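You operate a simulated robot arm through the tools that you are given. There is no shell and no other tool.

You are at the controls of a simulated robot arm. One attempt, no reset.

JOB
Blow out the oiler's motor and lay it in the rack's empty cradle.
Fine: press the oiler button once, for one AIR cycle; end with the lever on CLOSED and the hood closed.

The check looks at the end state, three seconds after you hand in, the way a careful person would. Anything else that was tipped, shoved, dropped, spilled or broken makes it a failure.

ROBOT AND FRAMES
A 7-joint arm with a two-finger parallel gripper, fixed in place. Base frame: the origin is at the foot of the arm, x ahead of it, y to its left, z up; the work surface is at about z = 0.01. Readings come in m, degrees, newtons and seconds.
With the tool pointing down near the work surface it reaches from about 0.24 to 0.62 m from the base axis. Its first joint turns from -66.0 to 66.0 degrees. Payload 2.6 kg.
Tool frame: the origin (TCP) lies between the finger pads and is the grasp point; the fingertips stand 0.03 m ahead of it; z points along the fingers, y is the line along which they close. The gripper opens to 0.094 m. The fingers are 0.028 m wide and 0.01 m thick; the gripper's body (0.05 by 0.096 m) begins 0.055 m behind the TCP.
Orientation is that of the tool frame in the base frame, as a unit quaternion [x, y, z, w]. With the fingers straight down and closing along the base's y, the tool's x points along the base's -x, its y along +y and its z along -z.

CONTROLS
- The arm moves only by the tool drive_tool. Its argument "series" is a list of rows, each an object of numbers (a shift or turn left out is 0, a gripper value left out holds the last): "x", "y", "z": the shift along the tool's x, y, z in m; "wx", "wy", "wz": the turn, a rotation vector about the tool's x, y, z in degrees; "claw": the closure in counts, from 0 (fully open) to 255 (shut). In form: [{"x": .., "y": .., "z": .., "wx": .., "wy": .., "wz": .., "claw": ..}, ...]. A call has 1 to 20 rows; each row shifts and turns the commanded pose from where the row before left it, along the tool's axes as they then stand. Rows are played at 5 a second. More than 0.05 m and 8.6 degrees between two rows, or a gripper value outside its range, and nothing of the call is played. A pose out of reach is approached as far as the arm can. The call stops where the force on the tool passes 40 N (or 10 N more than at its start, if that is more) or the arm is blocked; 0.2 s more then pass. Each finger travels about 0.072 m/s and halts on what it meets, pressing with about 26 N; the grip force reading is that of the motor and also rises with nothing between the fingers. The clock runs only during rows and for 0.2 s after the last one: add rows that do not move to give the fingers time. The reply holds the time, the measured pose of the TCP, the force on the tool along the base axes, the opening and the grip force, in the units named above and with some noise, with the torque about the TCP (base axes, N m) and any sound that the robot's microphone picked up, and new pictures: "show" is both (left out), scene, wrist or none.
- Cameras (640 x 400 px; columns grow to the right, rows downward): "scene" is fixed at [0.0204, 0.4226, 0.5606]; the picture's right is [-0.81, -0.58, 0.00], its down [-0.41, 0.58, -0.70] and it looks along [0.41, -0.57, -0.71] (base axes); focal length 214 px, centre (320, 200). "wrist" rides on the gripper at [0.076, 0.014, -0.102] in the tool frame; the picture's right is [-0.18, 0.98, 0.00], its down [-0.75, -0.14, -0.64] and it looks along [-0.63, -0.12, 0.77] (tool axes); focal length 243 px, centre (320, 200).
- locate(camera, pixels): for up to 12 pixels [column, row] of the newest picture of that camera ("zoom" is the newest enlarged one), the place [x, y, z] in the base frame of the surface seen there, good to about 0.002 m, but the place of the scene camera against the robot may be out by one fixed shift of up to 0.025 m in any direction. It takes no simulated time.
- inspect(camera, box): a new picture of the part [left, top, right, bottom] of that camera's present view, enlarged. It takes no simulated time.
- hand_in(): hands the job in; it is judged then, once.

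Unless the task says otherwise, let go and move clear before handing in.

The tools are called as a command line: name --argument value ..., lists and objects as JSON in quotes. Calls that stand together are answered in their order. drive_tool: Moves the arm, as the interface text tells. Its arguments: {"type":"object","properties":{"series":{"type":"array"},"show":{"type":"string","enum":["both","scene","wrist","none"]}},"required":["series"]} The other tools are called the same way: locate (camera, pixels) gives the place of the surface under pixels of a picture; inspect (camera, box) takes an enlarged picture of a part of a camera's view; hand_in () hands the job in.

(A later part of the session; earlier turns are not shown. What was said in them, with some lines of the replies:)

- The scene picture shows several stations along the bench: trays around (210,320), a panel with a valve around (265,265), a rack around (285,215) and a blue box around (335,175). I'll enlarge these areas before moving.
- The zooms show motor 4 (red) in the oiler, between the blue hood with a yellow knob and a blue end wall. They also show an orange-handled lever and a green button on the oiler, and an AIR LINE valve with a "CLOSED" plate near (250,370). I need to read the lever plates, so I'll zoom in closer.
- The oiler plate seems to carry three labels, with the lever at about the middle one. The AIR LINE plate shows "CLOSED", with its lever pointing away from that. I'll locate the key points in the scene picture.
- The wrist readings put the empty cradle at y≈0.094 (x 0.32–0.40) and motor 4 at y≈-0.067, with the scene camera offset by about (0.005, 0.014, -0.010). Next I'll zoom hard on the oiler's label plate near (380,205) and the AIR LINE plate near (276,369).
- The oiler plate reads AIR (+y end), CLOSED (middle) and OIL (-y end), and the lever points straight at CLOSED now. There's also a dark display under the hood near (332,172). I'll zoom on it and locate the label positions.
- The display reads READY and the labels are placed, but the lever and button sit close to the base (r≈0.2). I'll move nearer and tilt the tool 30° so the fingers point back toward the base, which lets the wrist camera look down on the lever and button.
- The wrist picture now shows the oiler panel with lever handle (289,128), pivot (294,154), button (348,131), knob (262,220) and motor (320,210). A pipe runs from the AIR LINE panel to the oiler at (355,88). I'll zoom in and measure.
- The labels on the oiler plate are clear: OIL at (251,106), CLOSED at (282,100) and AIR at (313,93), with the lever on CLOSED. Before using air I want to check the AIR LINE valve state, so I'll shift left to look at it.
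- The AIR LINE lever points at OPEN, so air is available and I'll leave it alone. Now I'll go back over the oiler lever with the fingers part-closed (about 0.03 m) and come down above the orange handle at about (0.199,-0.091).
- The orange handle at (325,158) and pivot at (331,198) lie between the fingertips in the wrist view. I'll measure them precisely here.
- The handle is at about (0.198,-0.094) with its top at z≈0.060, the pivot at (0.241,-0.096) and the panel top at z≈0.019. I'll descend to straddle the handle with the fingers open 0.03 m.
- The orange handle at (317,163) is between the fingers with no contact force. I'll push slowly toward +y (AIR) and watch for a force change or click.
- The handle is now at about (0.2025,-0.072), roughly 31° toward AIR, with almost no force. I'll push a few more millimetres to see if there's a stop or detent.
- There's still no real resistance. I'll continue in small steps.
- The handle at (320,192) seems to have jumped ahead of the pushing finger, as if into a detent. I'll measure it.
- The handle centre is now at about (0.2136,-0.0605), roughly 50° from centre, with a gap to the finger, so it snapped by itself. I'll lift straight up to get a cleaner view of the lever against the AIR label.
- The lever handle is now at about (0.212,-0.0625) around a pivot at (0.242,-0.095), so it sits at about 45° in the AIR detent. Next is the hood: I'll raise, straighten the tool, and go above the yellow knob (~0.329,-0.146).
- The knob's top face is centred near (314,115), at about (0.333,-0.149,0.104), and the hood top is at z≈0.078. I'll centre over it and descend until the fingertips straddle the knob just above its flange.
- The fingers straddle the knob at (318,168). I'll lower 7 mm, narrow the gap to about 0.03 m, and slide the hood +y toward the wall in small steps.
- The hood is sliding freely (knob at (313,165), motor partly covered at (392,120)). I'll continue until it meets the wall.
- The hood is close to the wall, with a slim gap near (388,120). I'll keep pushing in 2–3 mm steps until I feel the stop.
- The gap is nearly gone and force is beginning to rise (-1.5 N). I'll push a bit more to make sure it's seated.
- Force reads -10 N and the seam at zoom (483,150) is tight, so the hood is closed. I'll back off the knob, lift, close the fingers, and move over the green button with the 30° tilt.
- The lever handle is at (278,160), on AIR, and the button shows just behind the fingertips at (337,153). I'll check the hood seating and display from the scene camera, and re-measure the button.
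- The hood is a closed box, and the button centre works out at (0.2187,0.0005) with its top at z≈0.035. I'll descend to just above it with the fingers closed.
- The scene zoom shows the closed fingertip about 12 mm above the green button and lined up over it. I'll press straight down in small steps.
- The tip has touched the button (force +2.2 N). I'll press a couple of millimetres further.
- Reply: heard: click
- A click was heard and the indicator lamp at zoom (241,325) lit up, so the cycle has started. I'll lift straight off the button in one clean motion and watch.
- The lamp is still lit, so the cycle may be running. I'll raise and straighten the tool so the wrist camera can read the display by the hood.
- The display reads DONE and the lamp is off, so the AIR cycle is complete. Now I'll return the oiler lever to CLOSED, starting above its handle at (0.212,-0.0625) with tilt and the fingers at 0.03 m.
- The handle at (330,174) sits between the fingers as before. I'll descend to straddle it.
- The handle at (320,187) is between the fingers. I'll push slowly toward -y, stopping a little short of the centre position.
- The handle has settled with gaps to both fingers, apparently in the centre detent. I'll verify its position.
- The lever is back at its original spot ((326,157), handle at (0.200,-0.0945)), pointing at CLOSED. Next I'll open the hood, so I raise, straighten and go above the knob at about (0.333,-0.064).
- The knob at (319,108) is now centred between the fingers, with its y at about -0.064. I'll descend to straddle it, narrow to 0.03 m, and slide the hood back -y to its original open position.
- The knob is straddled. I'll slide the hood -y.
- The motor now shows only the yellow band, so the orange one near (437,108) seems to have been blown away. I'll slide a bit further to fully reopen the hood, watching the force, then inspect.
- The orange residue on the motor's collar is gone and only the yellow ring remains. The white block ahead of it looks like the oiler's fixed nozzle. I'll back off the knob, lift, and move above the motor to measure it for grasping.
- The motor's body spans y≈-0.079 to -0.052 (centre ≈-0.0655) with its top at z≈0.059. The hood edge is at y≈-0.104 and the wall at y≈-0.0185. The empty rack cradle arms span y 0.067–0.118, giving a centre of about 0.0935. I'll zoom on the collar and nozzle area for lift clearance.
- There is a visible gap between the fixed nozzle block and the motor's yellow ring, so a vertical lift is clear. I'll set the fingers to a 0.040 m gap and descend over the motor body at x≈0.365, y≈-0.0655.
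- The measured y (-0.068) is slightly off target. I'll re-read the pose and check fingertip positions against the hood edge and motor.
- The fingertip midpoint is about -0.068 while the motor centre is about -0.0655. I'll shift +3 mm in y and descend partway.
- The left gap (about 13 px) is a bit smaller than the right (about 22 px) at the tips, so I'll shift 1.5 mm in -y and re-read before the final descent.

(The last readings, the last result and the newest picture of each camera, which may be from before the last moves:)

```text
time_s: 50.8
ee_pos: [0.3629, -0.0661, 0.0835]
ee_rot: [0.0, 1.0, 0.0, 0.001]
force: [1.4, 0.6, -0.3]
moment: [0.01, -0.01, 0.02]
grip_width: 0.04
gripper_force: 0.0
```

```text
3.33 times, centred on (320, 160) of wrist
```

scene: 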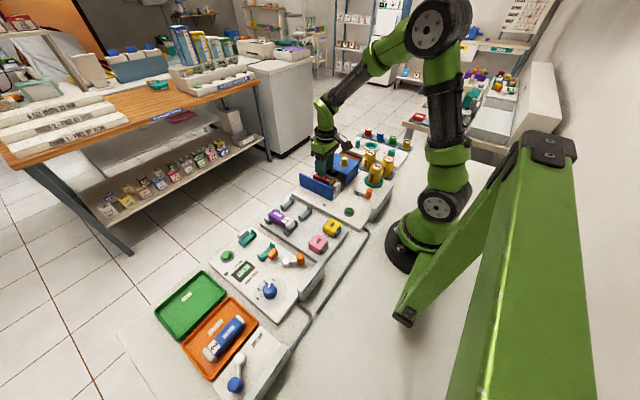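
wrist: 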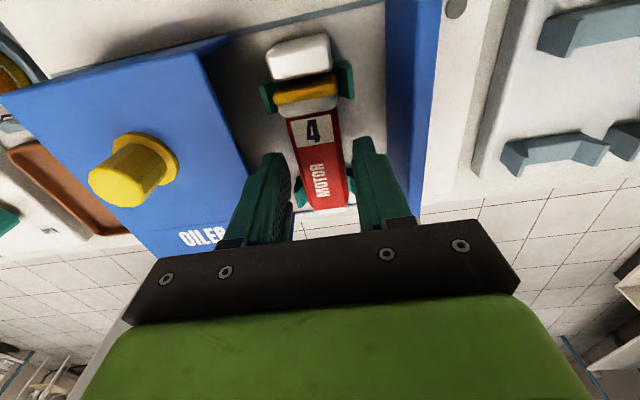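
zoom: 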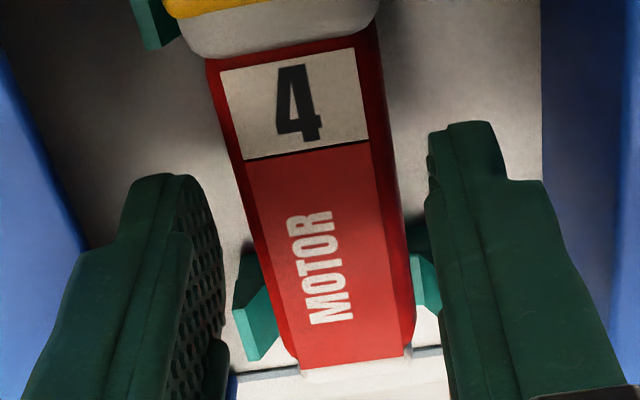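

The motor body is centred between the fingers (TCP y -0.066). I'll descend to grasp height in small steps.

drive_tool --series '[{"z": 0.008}, {"z": 0.008}, {"z": 0.006}, {"z": 0.004}, {}]' --show "wrist"

inspect --camera "scene" --box '[295, 145, 375, 205]'

inspect --camera "wrist" --box '[240, 100, 400, 220]'

```text
time_s: 52.0
ee_pos: [0.3639, -0.0646, 0.0562]
ee_rot: [0.0, 1.0, 0.0, 0.0]
force: [-0.1, 0.1, -0.7]
moment: [-0.03, 0.03, 0.01]
grip_width: 0.0404
gripper_force: 0.0
```

wrist: 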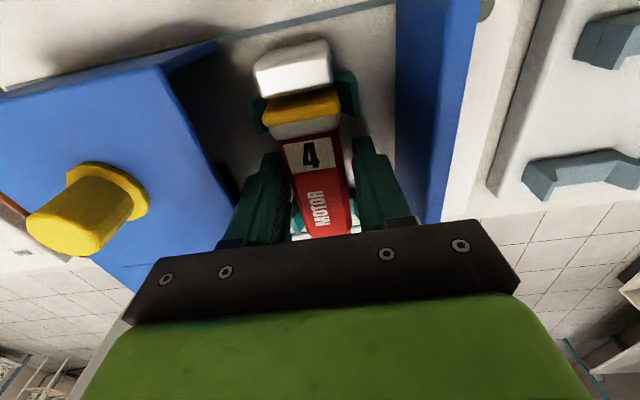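

```text
6.67 times, centred on (335, 175) of scene
```

zoom: 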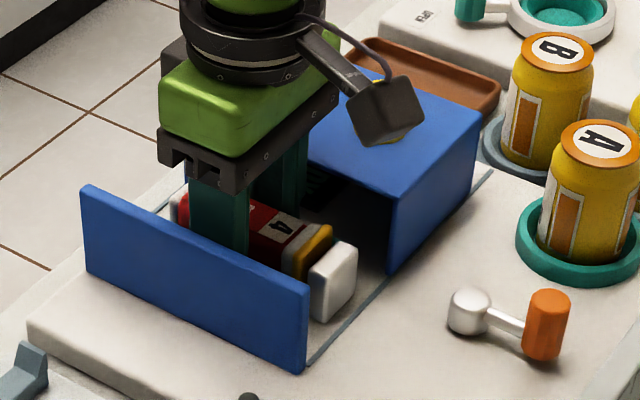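

```text
3.33 times, centred on (320, 160) of wrist
```

zoom: 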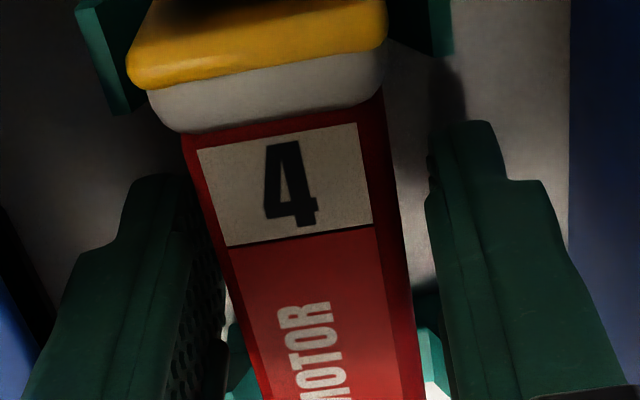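

The fingers sit on either side of the motor body with no contact forces. I'll close the gripper.

drive_tool --series '[{"claw": 170}, {"claw": 200}, {"claw": 255}, {}, {}, {}]' --show "wrist"

```text
time_s: 53.4
ee_pos: [0.3632, -0.0647, 0.0568]
ee_rot: [0.0, 1.0, 0.0, -0.001]
force: [0.3, -0.2, 1.0]
moment: [-0.03, 0.07, -0.02]
grip_width: 0.0337
gripper_force: 26.3
```

wrist: 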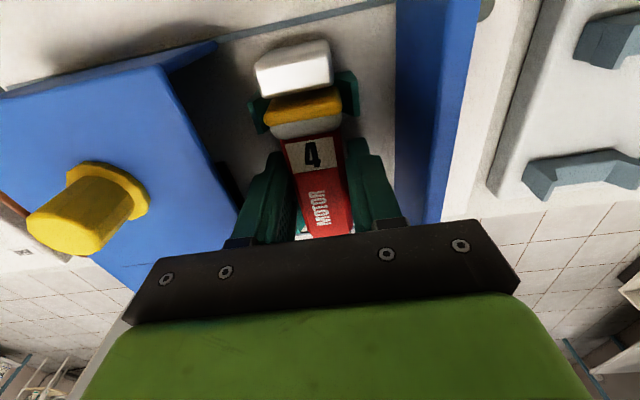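

The gripper closed on the motor (width 0.0337 m, 26 N). I'll lift gently and check.

drive_tool --series '[{"z": -0.004}, {"z": -0.006}, {"z": -0.01}, {"z": -0.015}, {"z": -0.02}, {}]'

inspect --camera "wrist" --box '[220, 20, 420, 240]'

```text
time_s: 54.8
ee_pos: [0.3644, -0.0648, 0.113]
ee_rot: [0.0, 1.0, 0.0, -0.001]
force: [0.0, -0.3, -0.4]
moment: [0.01, 0.0, -0.02]
grip_width: 0.034
gripper_force: 26.0
```

scene: 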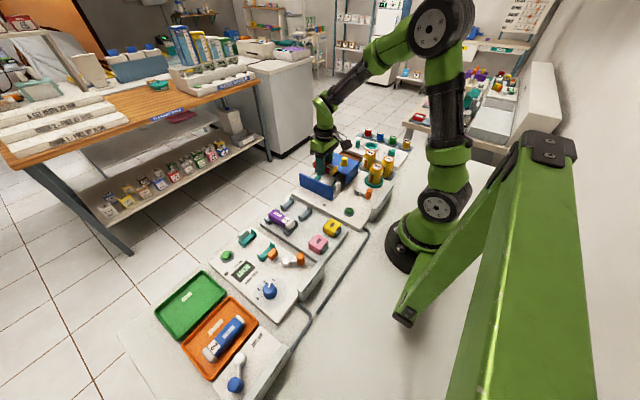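
wrist: 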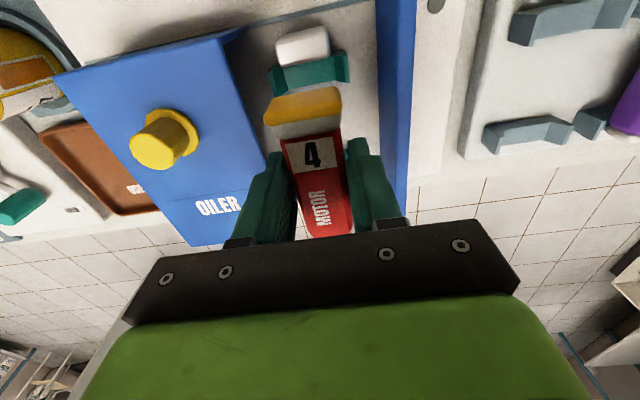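

```text
1.82 times, centred on (320, 130) of wrist
```

zoom: 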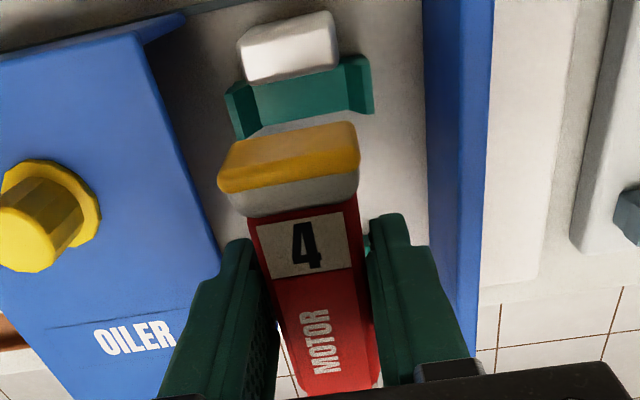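

The motor is firmly held and the oiler cradle and nozzle stayed put. I'll raise to about z 0.165 to clear the end wall, then move across to above the empty rack cradle.

drive_tool --series '[{"z": -0.025}, {"z": -0.025}, {"y": 0.03}, {"y": 0.03}, {"y": 0.03}, {"y": 0.03}, {"y": 0.03}, {"y": 0.007}, {}, {}]'

```text
time_s: 57.0
ee_pos: [0.3646, 0.0939, 0.1629]
ee_rot: [0.0, 1.0, 0.0, 0.0]
force: [0.1, 0.8, -0.6]
moment: [0.03, 0.03, -0.01]
grip_width: 0.0337
gripper_force: 26.4
```

scene: 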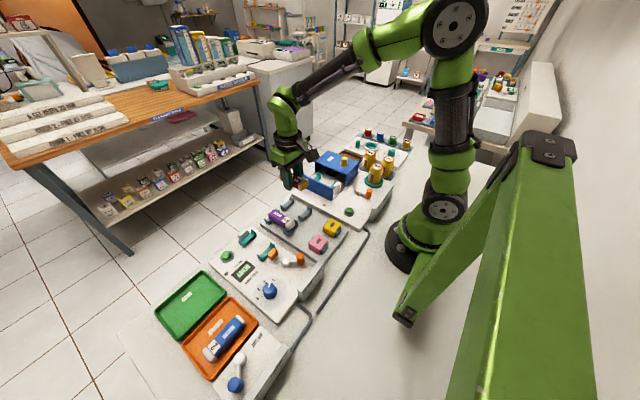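
wrist: 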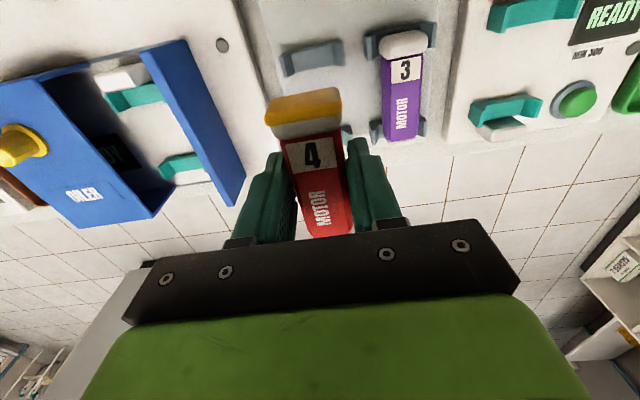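

Motor 4 is now above the rack, with the empty cradle's near support visible at (312,57) and motor 3 at (405,90). I'll measure both for alignment.

inspect --camera "wrist" --box '[260, 20, 450, 150]'

locate --camera "wrist" --pixels '[[284, 60], [313, 55], [340, 50], [367, 43], [432, 32], [403, 45], [406, 100], [392, 100], [419, 100], [405, 57], [404, 33], [405, 137]]'

locate --camera "wrist" --pixels '[[346, 132], [376, 130], [424, 125], [295, 125], [303, 102], [306, 128], [270, 120], [340, 105], [312, 155], [316, 200]]'

```text
3.08 times, centred on (355, 85) of wrist
```

zoom: 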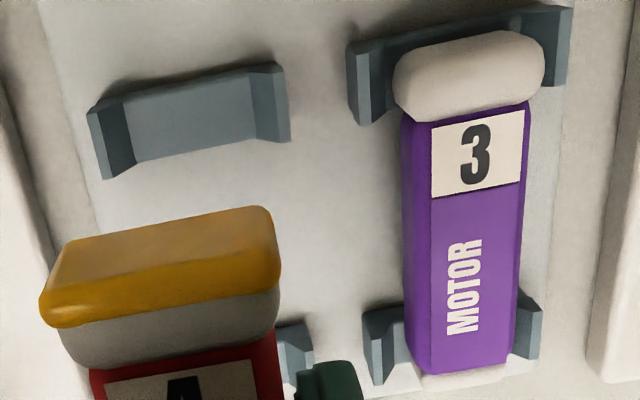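

```text
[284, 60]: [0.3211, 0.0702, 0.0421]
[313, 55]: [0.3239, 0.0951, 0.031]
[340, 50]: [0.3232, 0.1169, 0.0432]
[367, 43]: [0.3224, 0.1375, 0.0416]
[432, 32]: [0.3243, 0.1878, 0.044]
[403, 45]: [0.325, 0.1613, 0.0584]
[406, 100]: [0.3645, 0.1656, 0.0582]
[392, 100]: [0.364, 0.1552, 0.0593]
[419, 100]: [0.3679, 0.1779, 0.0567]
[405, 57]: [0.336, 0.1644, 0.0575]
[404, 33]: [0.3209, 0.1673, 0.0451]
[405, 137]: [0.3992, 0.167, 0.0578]
```

```text
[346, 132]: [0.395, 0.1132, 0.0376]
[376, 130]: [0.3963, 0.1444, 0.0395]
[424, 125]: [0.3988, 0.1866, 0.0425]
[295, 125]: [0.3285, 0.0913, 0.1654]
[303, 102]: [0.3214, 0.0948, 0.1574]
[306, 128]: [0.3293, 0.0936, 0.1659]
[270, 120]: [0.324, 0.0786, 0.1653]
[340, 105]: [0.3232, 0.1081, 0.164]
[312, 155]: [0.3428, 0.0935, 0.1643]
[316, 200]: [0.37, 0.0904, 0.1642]
```

Alignment looks good: empty cradle centre is y≈0.0935, the supports are at x≈0.3235 and 0.397, and motor 4's collar/body boundary is at x≈0.336, the same as motor 3's. I'll descend to just above the cradle and re-check.

drive_tool --series '[{"z": 0.02}, {"z": 0.02}, {"z": 0.02}, {"z": 0.015}, {"z": 0.008}, {}, {}]'

inspect --camera "scene" --box '[255, 180, 335, 240]'

inspect --camera "wrist" --box '[220, 20, 460, 220]'

```text
time_s: 58.6
ee_pos: [0.364, 0.0936, 0.078]
ee_rot: [0.0, 1.0, 0.0, 0.0]
force: [-0.2, -0.7, 0.3]
moment: [-0.02, 0.02, -0.01]
grip_width: 0.0337
gripper_force: 26.6
```

scene: 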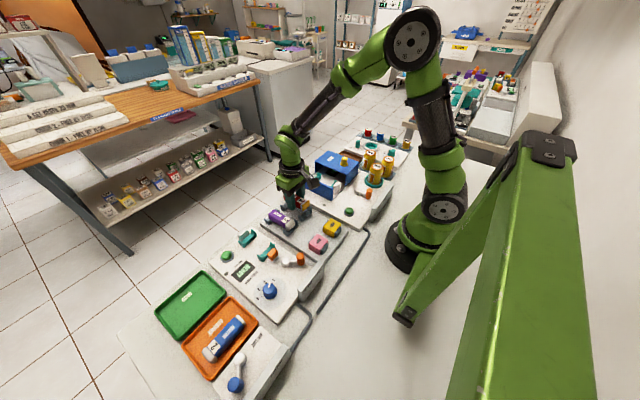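
wrist: 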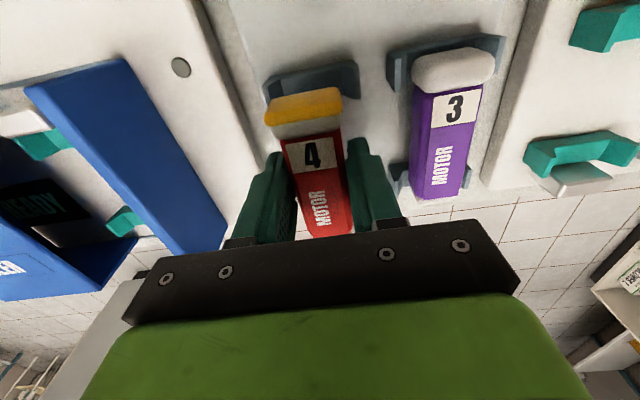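

```text
6.67 times, centred on (295, 210) of scene
```

zoom: 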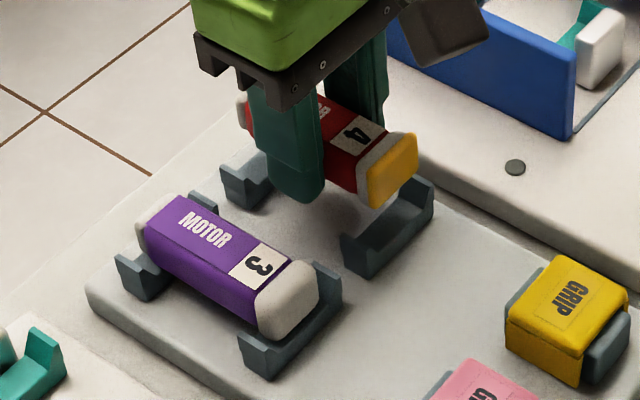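

```text
2.00 times, centred on (340, 120) of wrist
```

zoom: 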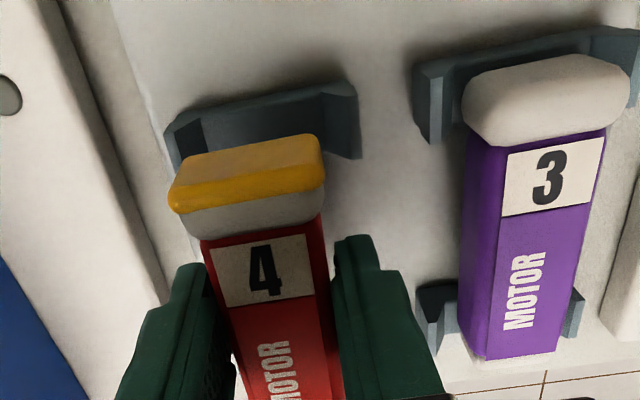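

Motor 4 hovers just above the empty cradle and is parallel to motor 3. I'll lower slowly toward seating height.

drive_tool --series '[{"z": 0.005}, {"z": 0.005}, {"z": 0.004}, {}]'

inspect --camera "scene" --box '[265, 185, 325, 225]'

inspect --camera "wrist" --box '[220, 20, 460, 220]'

```text
time_s: 59.6
ee_pos: [0.3643, 0.0925, 0.0638]
ee_rot: [-0.001, 1.0, 0.0, 0.0]
force: [-0.8, -0.5, -0.9]
moment: [0.03, 0.05, 0.01]
grip_width: 0.034
gripper_force: 25.8
```

scene: 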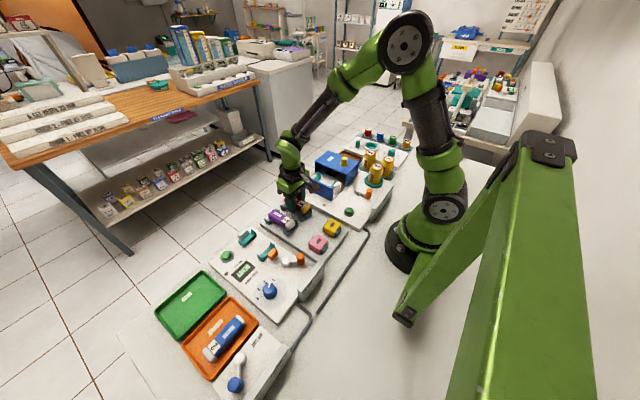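
wrist: 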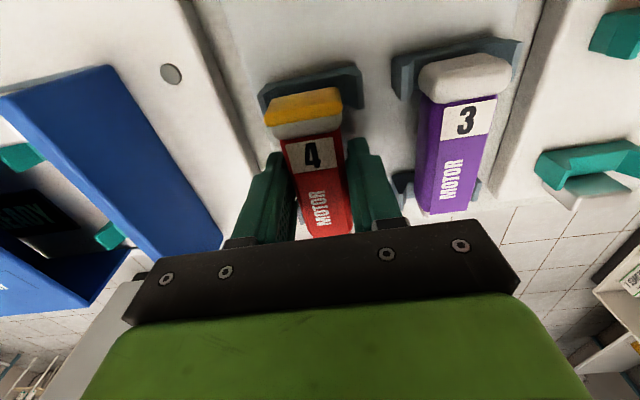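

```text
10.00 times, centred on (295, 205) of scene
```

zoom: 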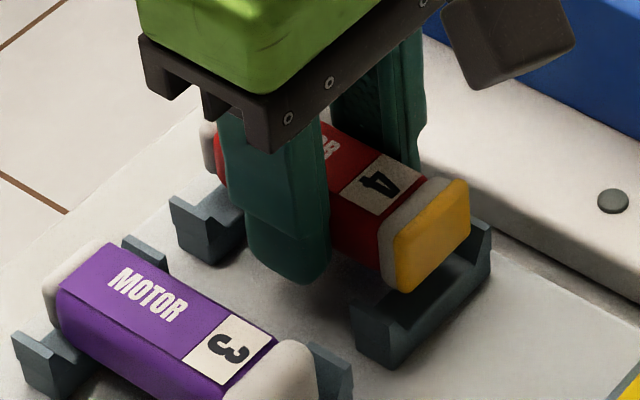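

```text
2.00 times, centred on (340, 120) of wrist
```

zoom: 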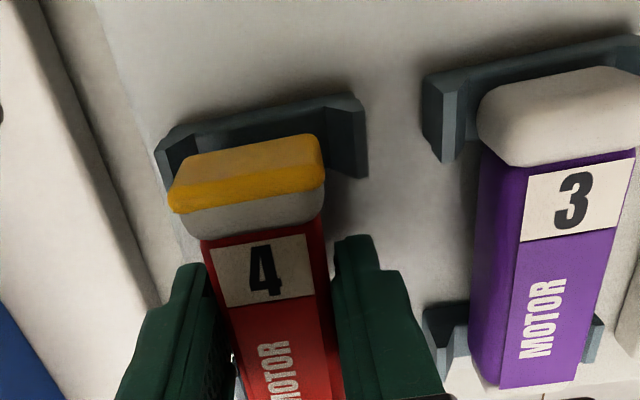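

The collar is settling between the cradle arms with about 6 mm to go and no contact yet. I'll continue in 2 mm steps.

drive_tool --series '[{"z": 0.002}, {"z": 0.002}, {"z": 0.001}, {}]' --show "wrist"

inspect --camera "scene" --box '[265, 185, 325, 225]'

```text
time_s: 60.6
ee_pos: [0.3645, 0.0917, 0.0591]
ee_rot: [0.001, 1.0, 0.0, -0.001]
force: [-0.4, 0.0, -0.6]
moment: [0.0, -0.01, -0.02]
grip_width: 0.0337
gripper_force: 25.8
```

wrist: 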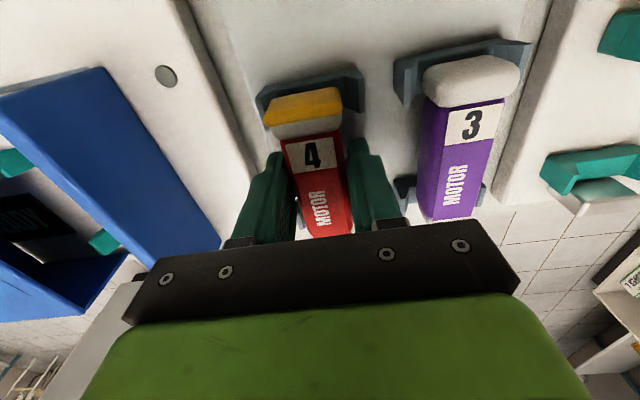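

```text
10.00 times, centred on (295, 205) of scene
```

zoom: 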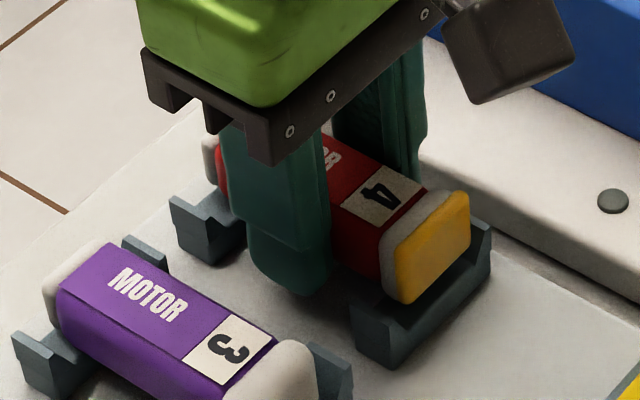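

Measured y is 0.0917 against the cradle centre of 0.0935. I'll nudge +1.5 mm and keep lowering until I feel seating.

drive_tool --series '[{"y": 0.0015}, {"z": 0.001}, {"z": 0.001}, {}]' --show "wrist"

locate --camera "wrist" --pixels '[[264, 105], [359, 75], [358, 95], [264, 92], [305, 125], [270, 130], [341, 115], [310, 155], [484, 65], [470, 125]]'

inspect --camera "wrist" --box '[240, 50, 380, 150]'

```text
time_s: 61.6
ee_pos: [0.3646, 0.0929, 0.0581]
ee_rot: [0.0, 1.0, 0.0, 0.001]
force: [-0.2, -0.8, -0.7]
moment: [0.02, 0.02, 0.0]
grip_width: 0.0337
gripper_force: 25.2
```

wrist: 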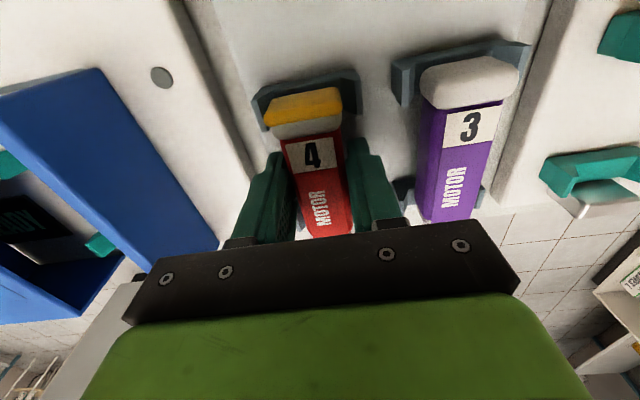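

```text
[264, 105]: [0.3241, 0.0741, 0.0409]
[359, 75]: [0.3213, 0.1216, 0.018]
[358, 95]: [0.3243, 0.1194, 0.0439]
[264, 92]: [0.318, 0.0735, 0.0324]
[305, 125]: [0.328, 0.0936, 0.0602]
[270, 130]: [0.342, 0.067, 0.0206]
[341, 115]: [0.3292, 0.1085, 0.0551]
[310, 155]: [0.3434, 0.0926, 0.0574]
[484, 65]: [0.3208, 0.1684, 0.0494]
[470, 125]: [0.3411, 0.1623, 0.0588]
```

```text
4.00 times, centred on (310, 100) of wrist
```

zoom: 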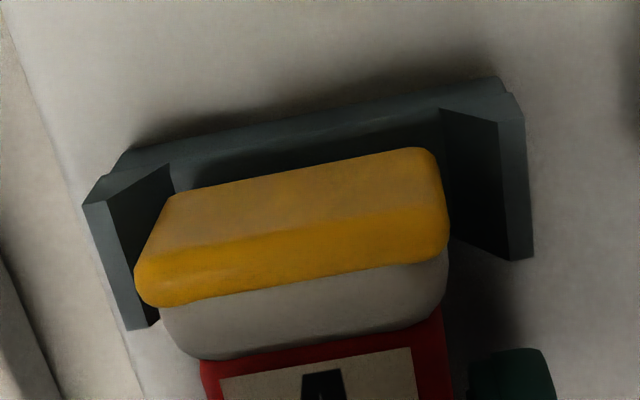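

The zoom shows the collar centred between the arms (inner edges at 172 and 440, collar 175–430). I'll lower the last millimetres.

drive_tool --series '[{"z": 0.001}, {"z": 0.001}, {}]' --show "none"

drive_tool --series '[{"z": 0.001}, {}]' --show "wrist"

inspect --camera "scene" --box '[265, 185, 325, 225]'

```text
time_s: 62.4
ee_pos: [0.3644, 0.0949, 0.0564]
ee_rot: [0.001, 1.0, 0.001, 0.0]
force: [-6.7, -2.4, 17.5]
moment: [-0.01, 0.3, -0.03]
grip_width: 0.0341
gripper_force: 26.3
```

```text
time_s: 63.0
ee_pos: [0.3662, 0.0944, 0.0545]
ee_rot: [0.0, 1.0, 0.0, 0.001]
force: [-2.3, -0.3, 21.2]
moment: [0.0, -0.03, -0.05]
grip_width: 0.0339
gripper_force: 26.2
```

wrist: 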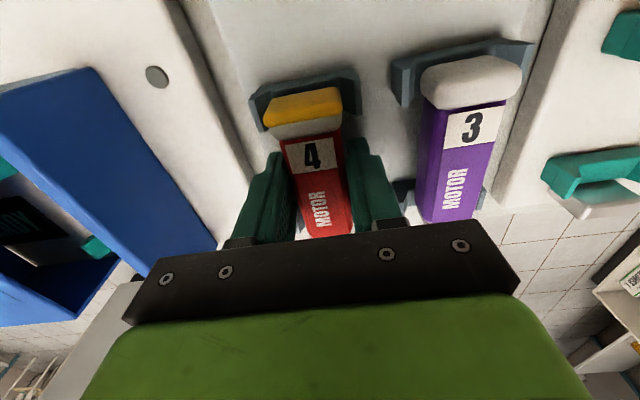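

```text
10.00 times, centred on (295, 205) of scene
```

zoom: 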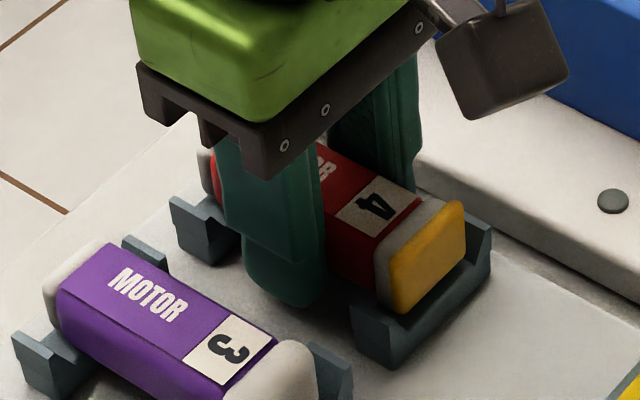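

Upward force of about 20 N means the motor is seated in the cradle. I'll relieve a millimetre of the push, then release slowly.

drive_tool --series '[{"z": -0.001}, {}]' --show "none"

```text
time_s: 63.6
ee_pos: [0.3636, 0.094, 0.057]
ee_rot: [0.0, 1.0, 0.0, 0.0]
force: [1.7, 1.6, 5.6]
moment: [0.09, -0.35, 0.02]
grip_width: 0.0338
gripper_force: 25.8
```

Force is down to 5.6 N with the motor resting in the cradle. I'll open the fingers slightly.

drive_tool --series '[{"claw": 160}, {"claw": 150}, {"claw": 138}, {}, {}]' --show "wrist"

inspect --camera "wrist" --box '[230, 60, 410, 240]'

inspect --camera "scene" --box '[265, 185, 325, 225]'

```text
time_s: 64.8
ee_pos: [0.365, 0.0937, 0.0555]
ee_rot: [0.001, 1.0, -0.001, 0.0]
force: [0.3, 0.0, -1.0]
moment: [0.0, -0.01, -0.04]
grip_width: 0.043
gripper_force: 0.0
```

wrist: 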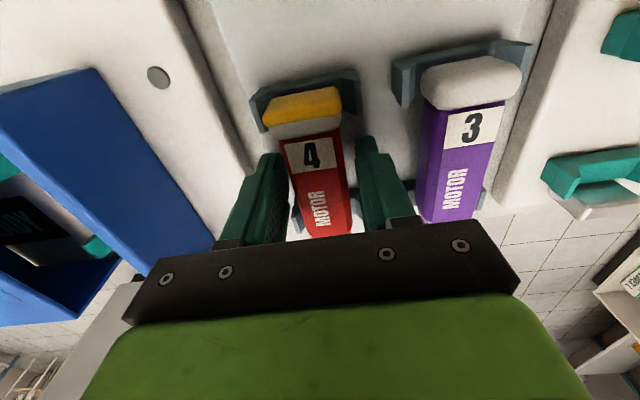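

```text
2.22 times, centred on (320, 150) of wrist
```

zoom: 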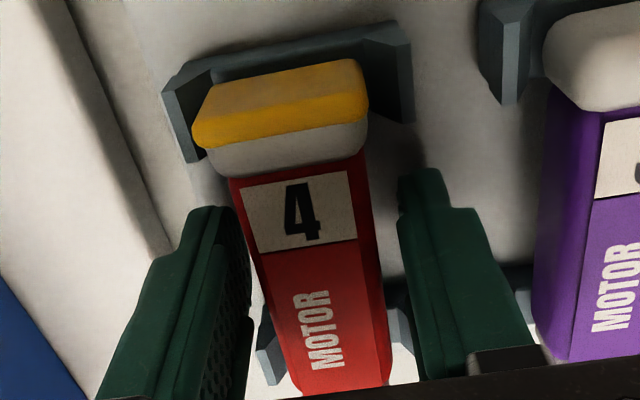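

```text
10.00 times, centred on (295, 205) of scene
```

zoom: 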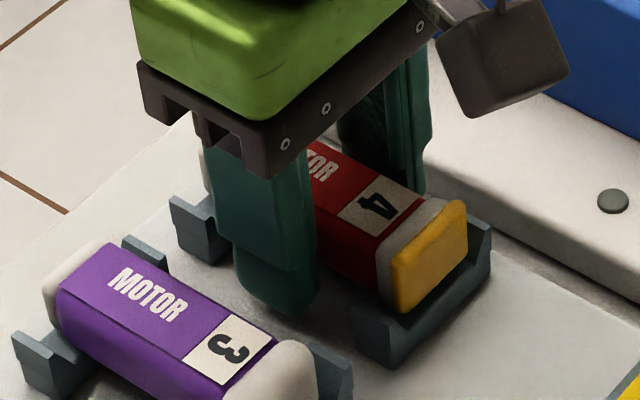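

The motor rests in the cradle with both fingers clear of it. I'll lift straight up and inspect.

drive_tool --series '[{"z": -0.01}, {"z": -0.02}, {"z": -0.03}, {"z": -0.04}, {}]'

inspect --camera "scene" --box '[255, 180, 335, 240]'

inspect --camera "wrist" --box '[250, 20, 450, 150]'

```text
time_s: 66.0
ee_pos: [0.3664, 0.093, 0.1563]
ee_rot: [0.0, 1.0, 0.0, 0.0]
force: [-0.5, 0.1, 0.0]
moment: [0.01, 0.03, -0.04]
grip_width: 0.0432
gripper_force: 0.0
```

scene: 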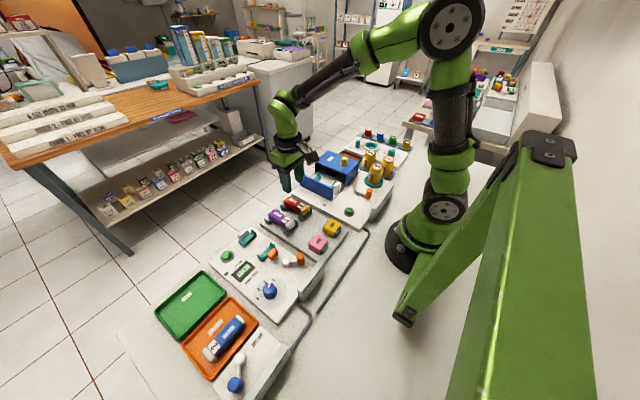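
wrist: 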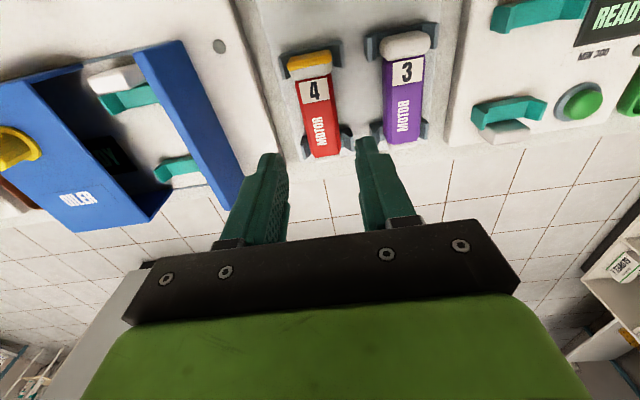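

```text
6.67 times, centred on (295, 210) of scene
```

zoom: 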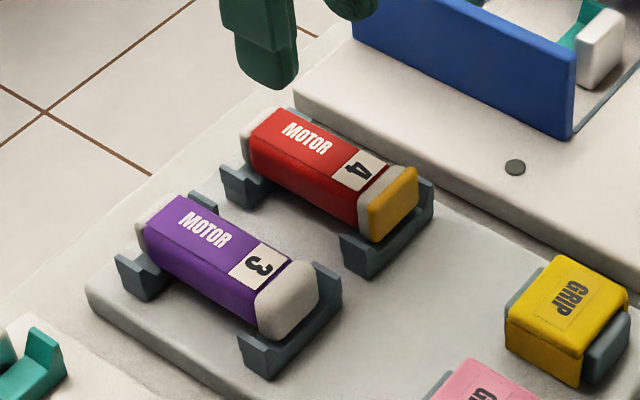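

```text
3.08 times, centred on (350, 85) of wrist
```

zoom: 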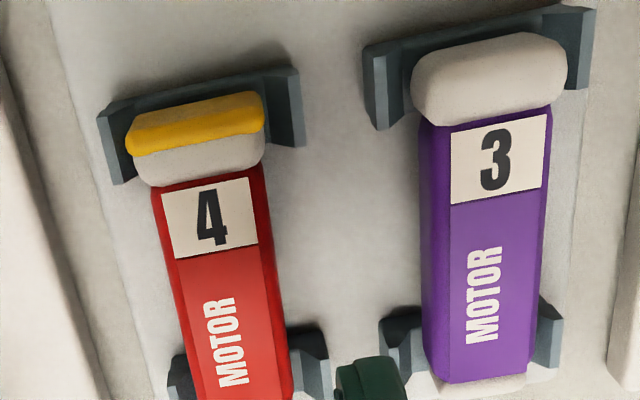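

Motor 4 now lies in the rack parallel to motor 3. I'll check its height at both ends against motor 3.

locate --camera "wrist" --pixels '[[314, 68], [316, 90], [320, 125], [322, 150], [310, 55], [404, 45], [405, 70], [403, 115], [403, 135], [305, 100], [331, 95]]'

locate --camera "scene" --pixels '[[344, 160], [332, 155], [350, 211], [369, 193]]'

```text
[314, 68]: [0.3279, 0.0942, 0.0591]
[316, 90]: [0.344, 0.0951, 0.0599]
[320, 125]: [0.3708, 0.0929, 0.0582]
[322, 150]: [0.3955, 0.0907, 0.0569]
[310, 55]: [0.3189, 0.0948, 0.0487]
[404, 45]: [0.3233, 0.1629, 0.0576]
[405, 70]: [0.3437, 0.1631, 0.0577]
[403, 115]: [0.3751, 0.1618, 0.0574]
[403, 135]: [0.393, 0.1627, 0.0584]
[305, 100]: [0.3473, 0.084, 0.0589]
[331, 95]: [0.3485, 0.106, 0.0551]
```

```text
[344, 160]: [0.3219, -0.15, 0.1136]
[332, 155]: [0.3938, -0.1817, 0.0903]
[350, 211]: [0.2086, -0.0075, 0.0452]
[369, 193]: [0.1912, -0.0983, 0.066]
```

Motor 4's heights (0.057–0.060) match motor 3's, so it's seated level. Now I'll go back to close the hood: raise and move above the knob at about (0.333,-0.147).

drive_tool --series '[{"z": -0.035}, {"z": -0.03, "claw": 119}, {"x": 0.005, "y": -0.04}, {"x": 0.005, "y": -0.04}, {"x": 0.005, "y": -0.04}, {"x": 0.005, "y": -0.04}, {"x": 0.007, "y": -0.04}, {"x": 0.006, "y": -0.04}, {}, {}]'

inspect --camera "wrist" --box '[240, 20, 480, 170]'

```text
time_s: 68.2
ee_pos: [0.3316, -0.1467, 0.2224]
ee_rot: [0.0, 1.0, 0.0, 0.0]
force: [-0.4, 0.5, -0.2]
moment: [-0.02, 0.02, -0.01]
grip_width: 0.0501
gripper_force: 0.1
```

scene: 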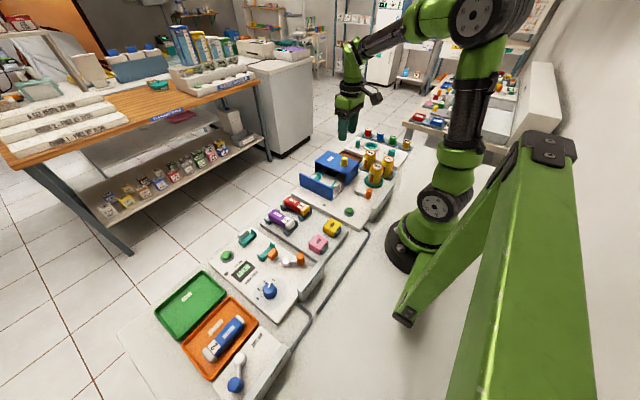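
wrist: 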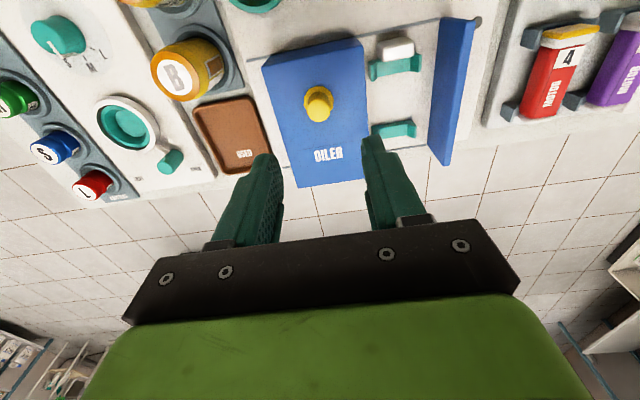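

```text
2.67 times, centred on (360, 95) of wrist
```

zoom: 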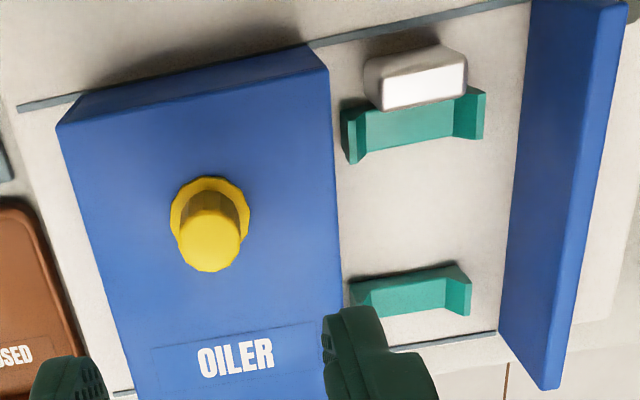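

The knob at (319,108) is centred between the fingers, the same view as before. I'll descend, narrow to 0.03 m and slide the hood +y.

drive_tool --series '[{"x": -0.001, "z": 0.03}, {"z": 0.03}, {"z": 0.025}, {"z": 0.02}, {}, {"claw": 174}, {}, {}]' --show "wrist"

```text
time_s: 70.0
ee_pos: [0.3334, -0.1464, 0.1153]
ee_rot: [-0.001, 1.0, 0.0, -0.001]
force: [0.2, -0.1, 0.6]
moment: [0.0, -0.02, 0.0]
grip_width: 0.0299
gripper_force: 0.0
```

wrist: 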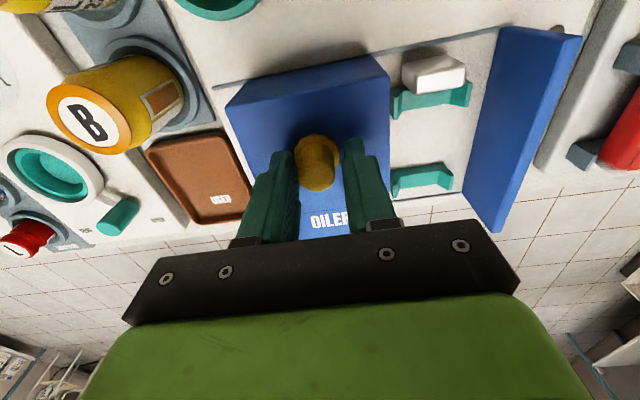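

The knob is straddled. I'll slide the hood closed, with small steps at the end.

drive_tool --series '[{"y": 0.006}, {"y": 0.01}, {"y": 0.01}, {"y": 0.01}, {"y": 0.01}, {"y": 0.01}, {"y": 0.01}, {"y": 0.008}, {"y": 0.004}, {"y": 0.003}, {"y": 0.003}, {}]' --show "wrist"

```text
time_s: 72.6
ee_pos: [0.3327, -0.0617, 0.1147]
ee_rot: [0.0, 1.0, 0.0, 0.0]
force: [1.2, 0.0, 0.5]
moment: [-0.03, -0.04, 0.01]
grip_width: 0.0297
gripper_force: 0.1
```

wrist: 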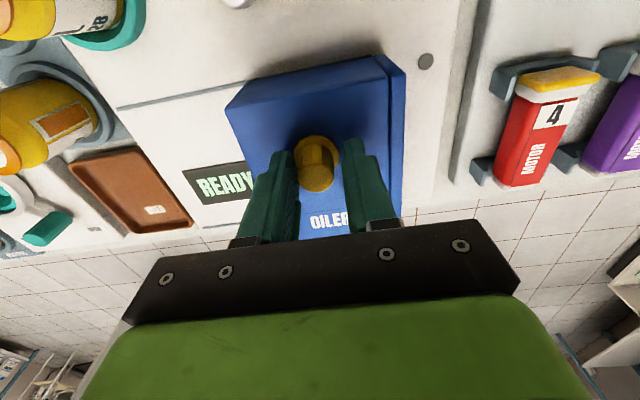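

The display has gone back to READY and the hood is almost at the wall. I'll push the last bit until I feel the stop.

drive_tool --series '[{"y": 0.002}, {"y": 0.002}, {}]' --show "wrist"

inspect --camera "wrist" --box '[200, 30, 440, 180]'

```text
time_s: 73.4
ee_pos: [0.3316, -0.0589, 0.1166]
ee_rot: [0.002, 1.0, -0.001, 0.001]
force: [-2.1, -7.0, 2.9]
moment: [-0.15, 0.02, -0.02]
grip_width: 0.0341
gripper_force: 3.7
```

wrist: 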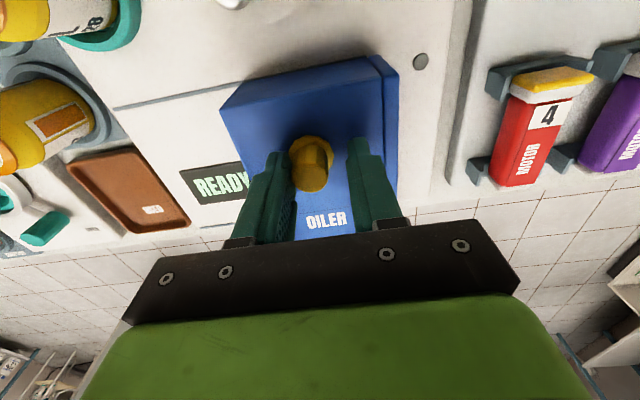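

```text
2.67 times, centred on (320, 105) of wrist
```

zoom: 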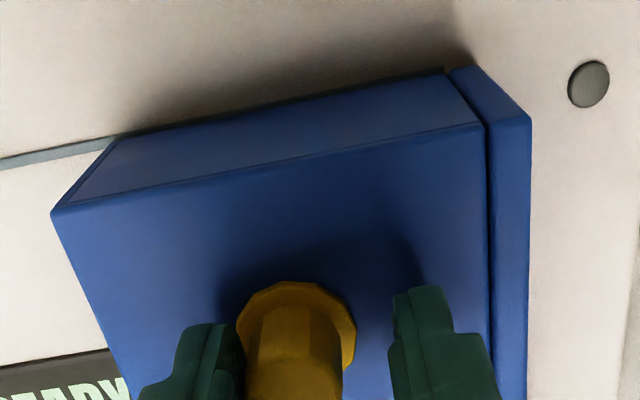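

The stop is reached (-7 N, seam tight at zoom (487,150)). I'll back off to centre on the knob, lift, and pull clear for a final check.

drive_tool --series '[{"y": -0.003}, {"y": -0.003}, {}, {"z": -0.03}, {"z": -0.04}, {"z": -0.04}, {"z": -0.04}, {"x": 0.03}, {"x": 0.03}, {}]'

inspect --camera "scene" --box '[255, 140, 395, 240]'

inspect --camera "wrist" --box '[160, 0, 480, 200]'

```text
time_s: 75.6
ee_pos: [0.2709, -0.0645, 0.2673]
ee_rot: [0.001, 1.0, 0.0, 0.0]
force: [0.2, -0.5, -0.2]
moment: [-0.02, -0.02, 0.02]
grip_width: 0.0299
gripper_force: 0.1
```

scene: 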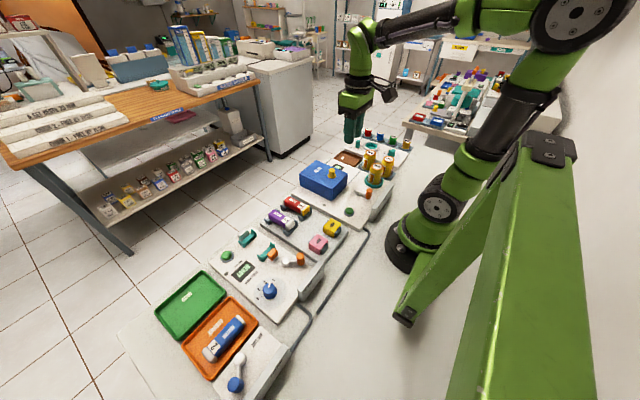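
wrist: 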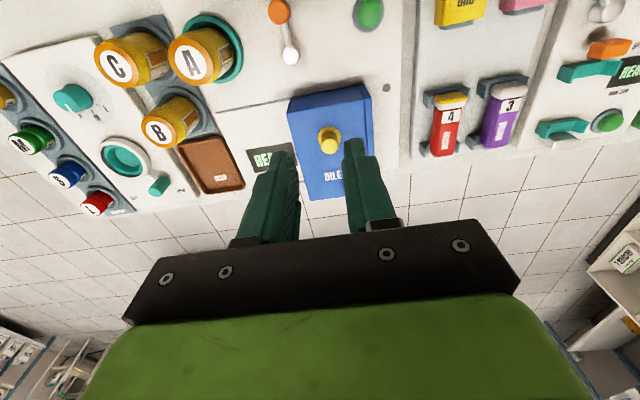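

```text
4.00 times, centred on (325, 190) of scene
```

zoom: 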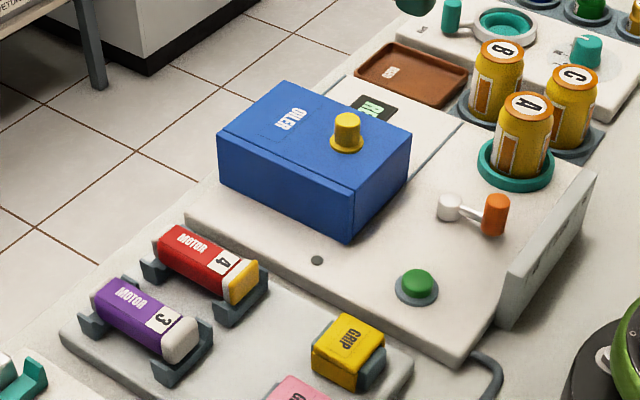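

```text
2.00 times, centred on (320, 100) of wrist
```

zoom: 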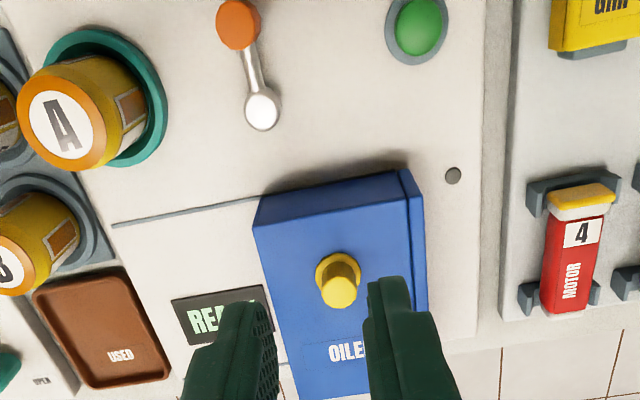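

Everything is in the requested end state: the hood is closed against the wall, the lever handle at (369,193) points at CLOSED, motor 4 is in the rack's formerly empty cradle, and nothing else has moved. The arm is clear, so I'm handing in.

hand_in

```text
The job is handed in.
```

The oiler's motor (motor 4) has been blown out and now lies in the rack's formerly empty cradle. The job is handed in, but no result has come back yet.

- **AIR cycle:** I moved the lever to AIR, closed the hood and pressed the button once. I heard one click and the display went to DONE. The orange residue on the motor's collar was gone afterwards; a yellow band on its front end remained.
- **Motor:** It sits level in the cradle, at the same height and in line with motor 3.
- **Lever and hood:** The lever is back on CLOSED. The hood is closed against its stop, and the display reads READY again.
- **Everything else:** The AIR LINE valve was already on OPEN, so I left it there. I saw nothing else moved or knocked over, and the arm is clear of the bench.
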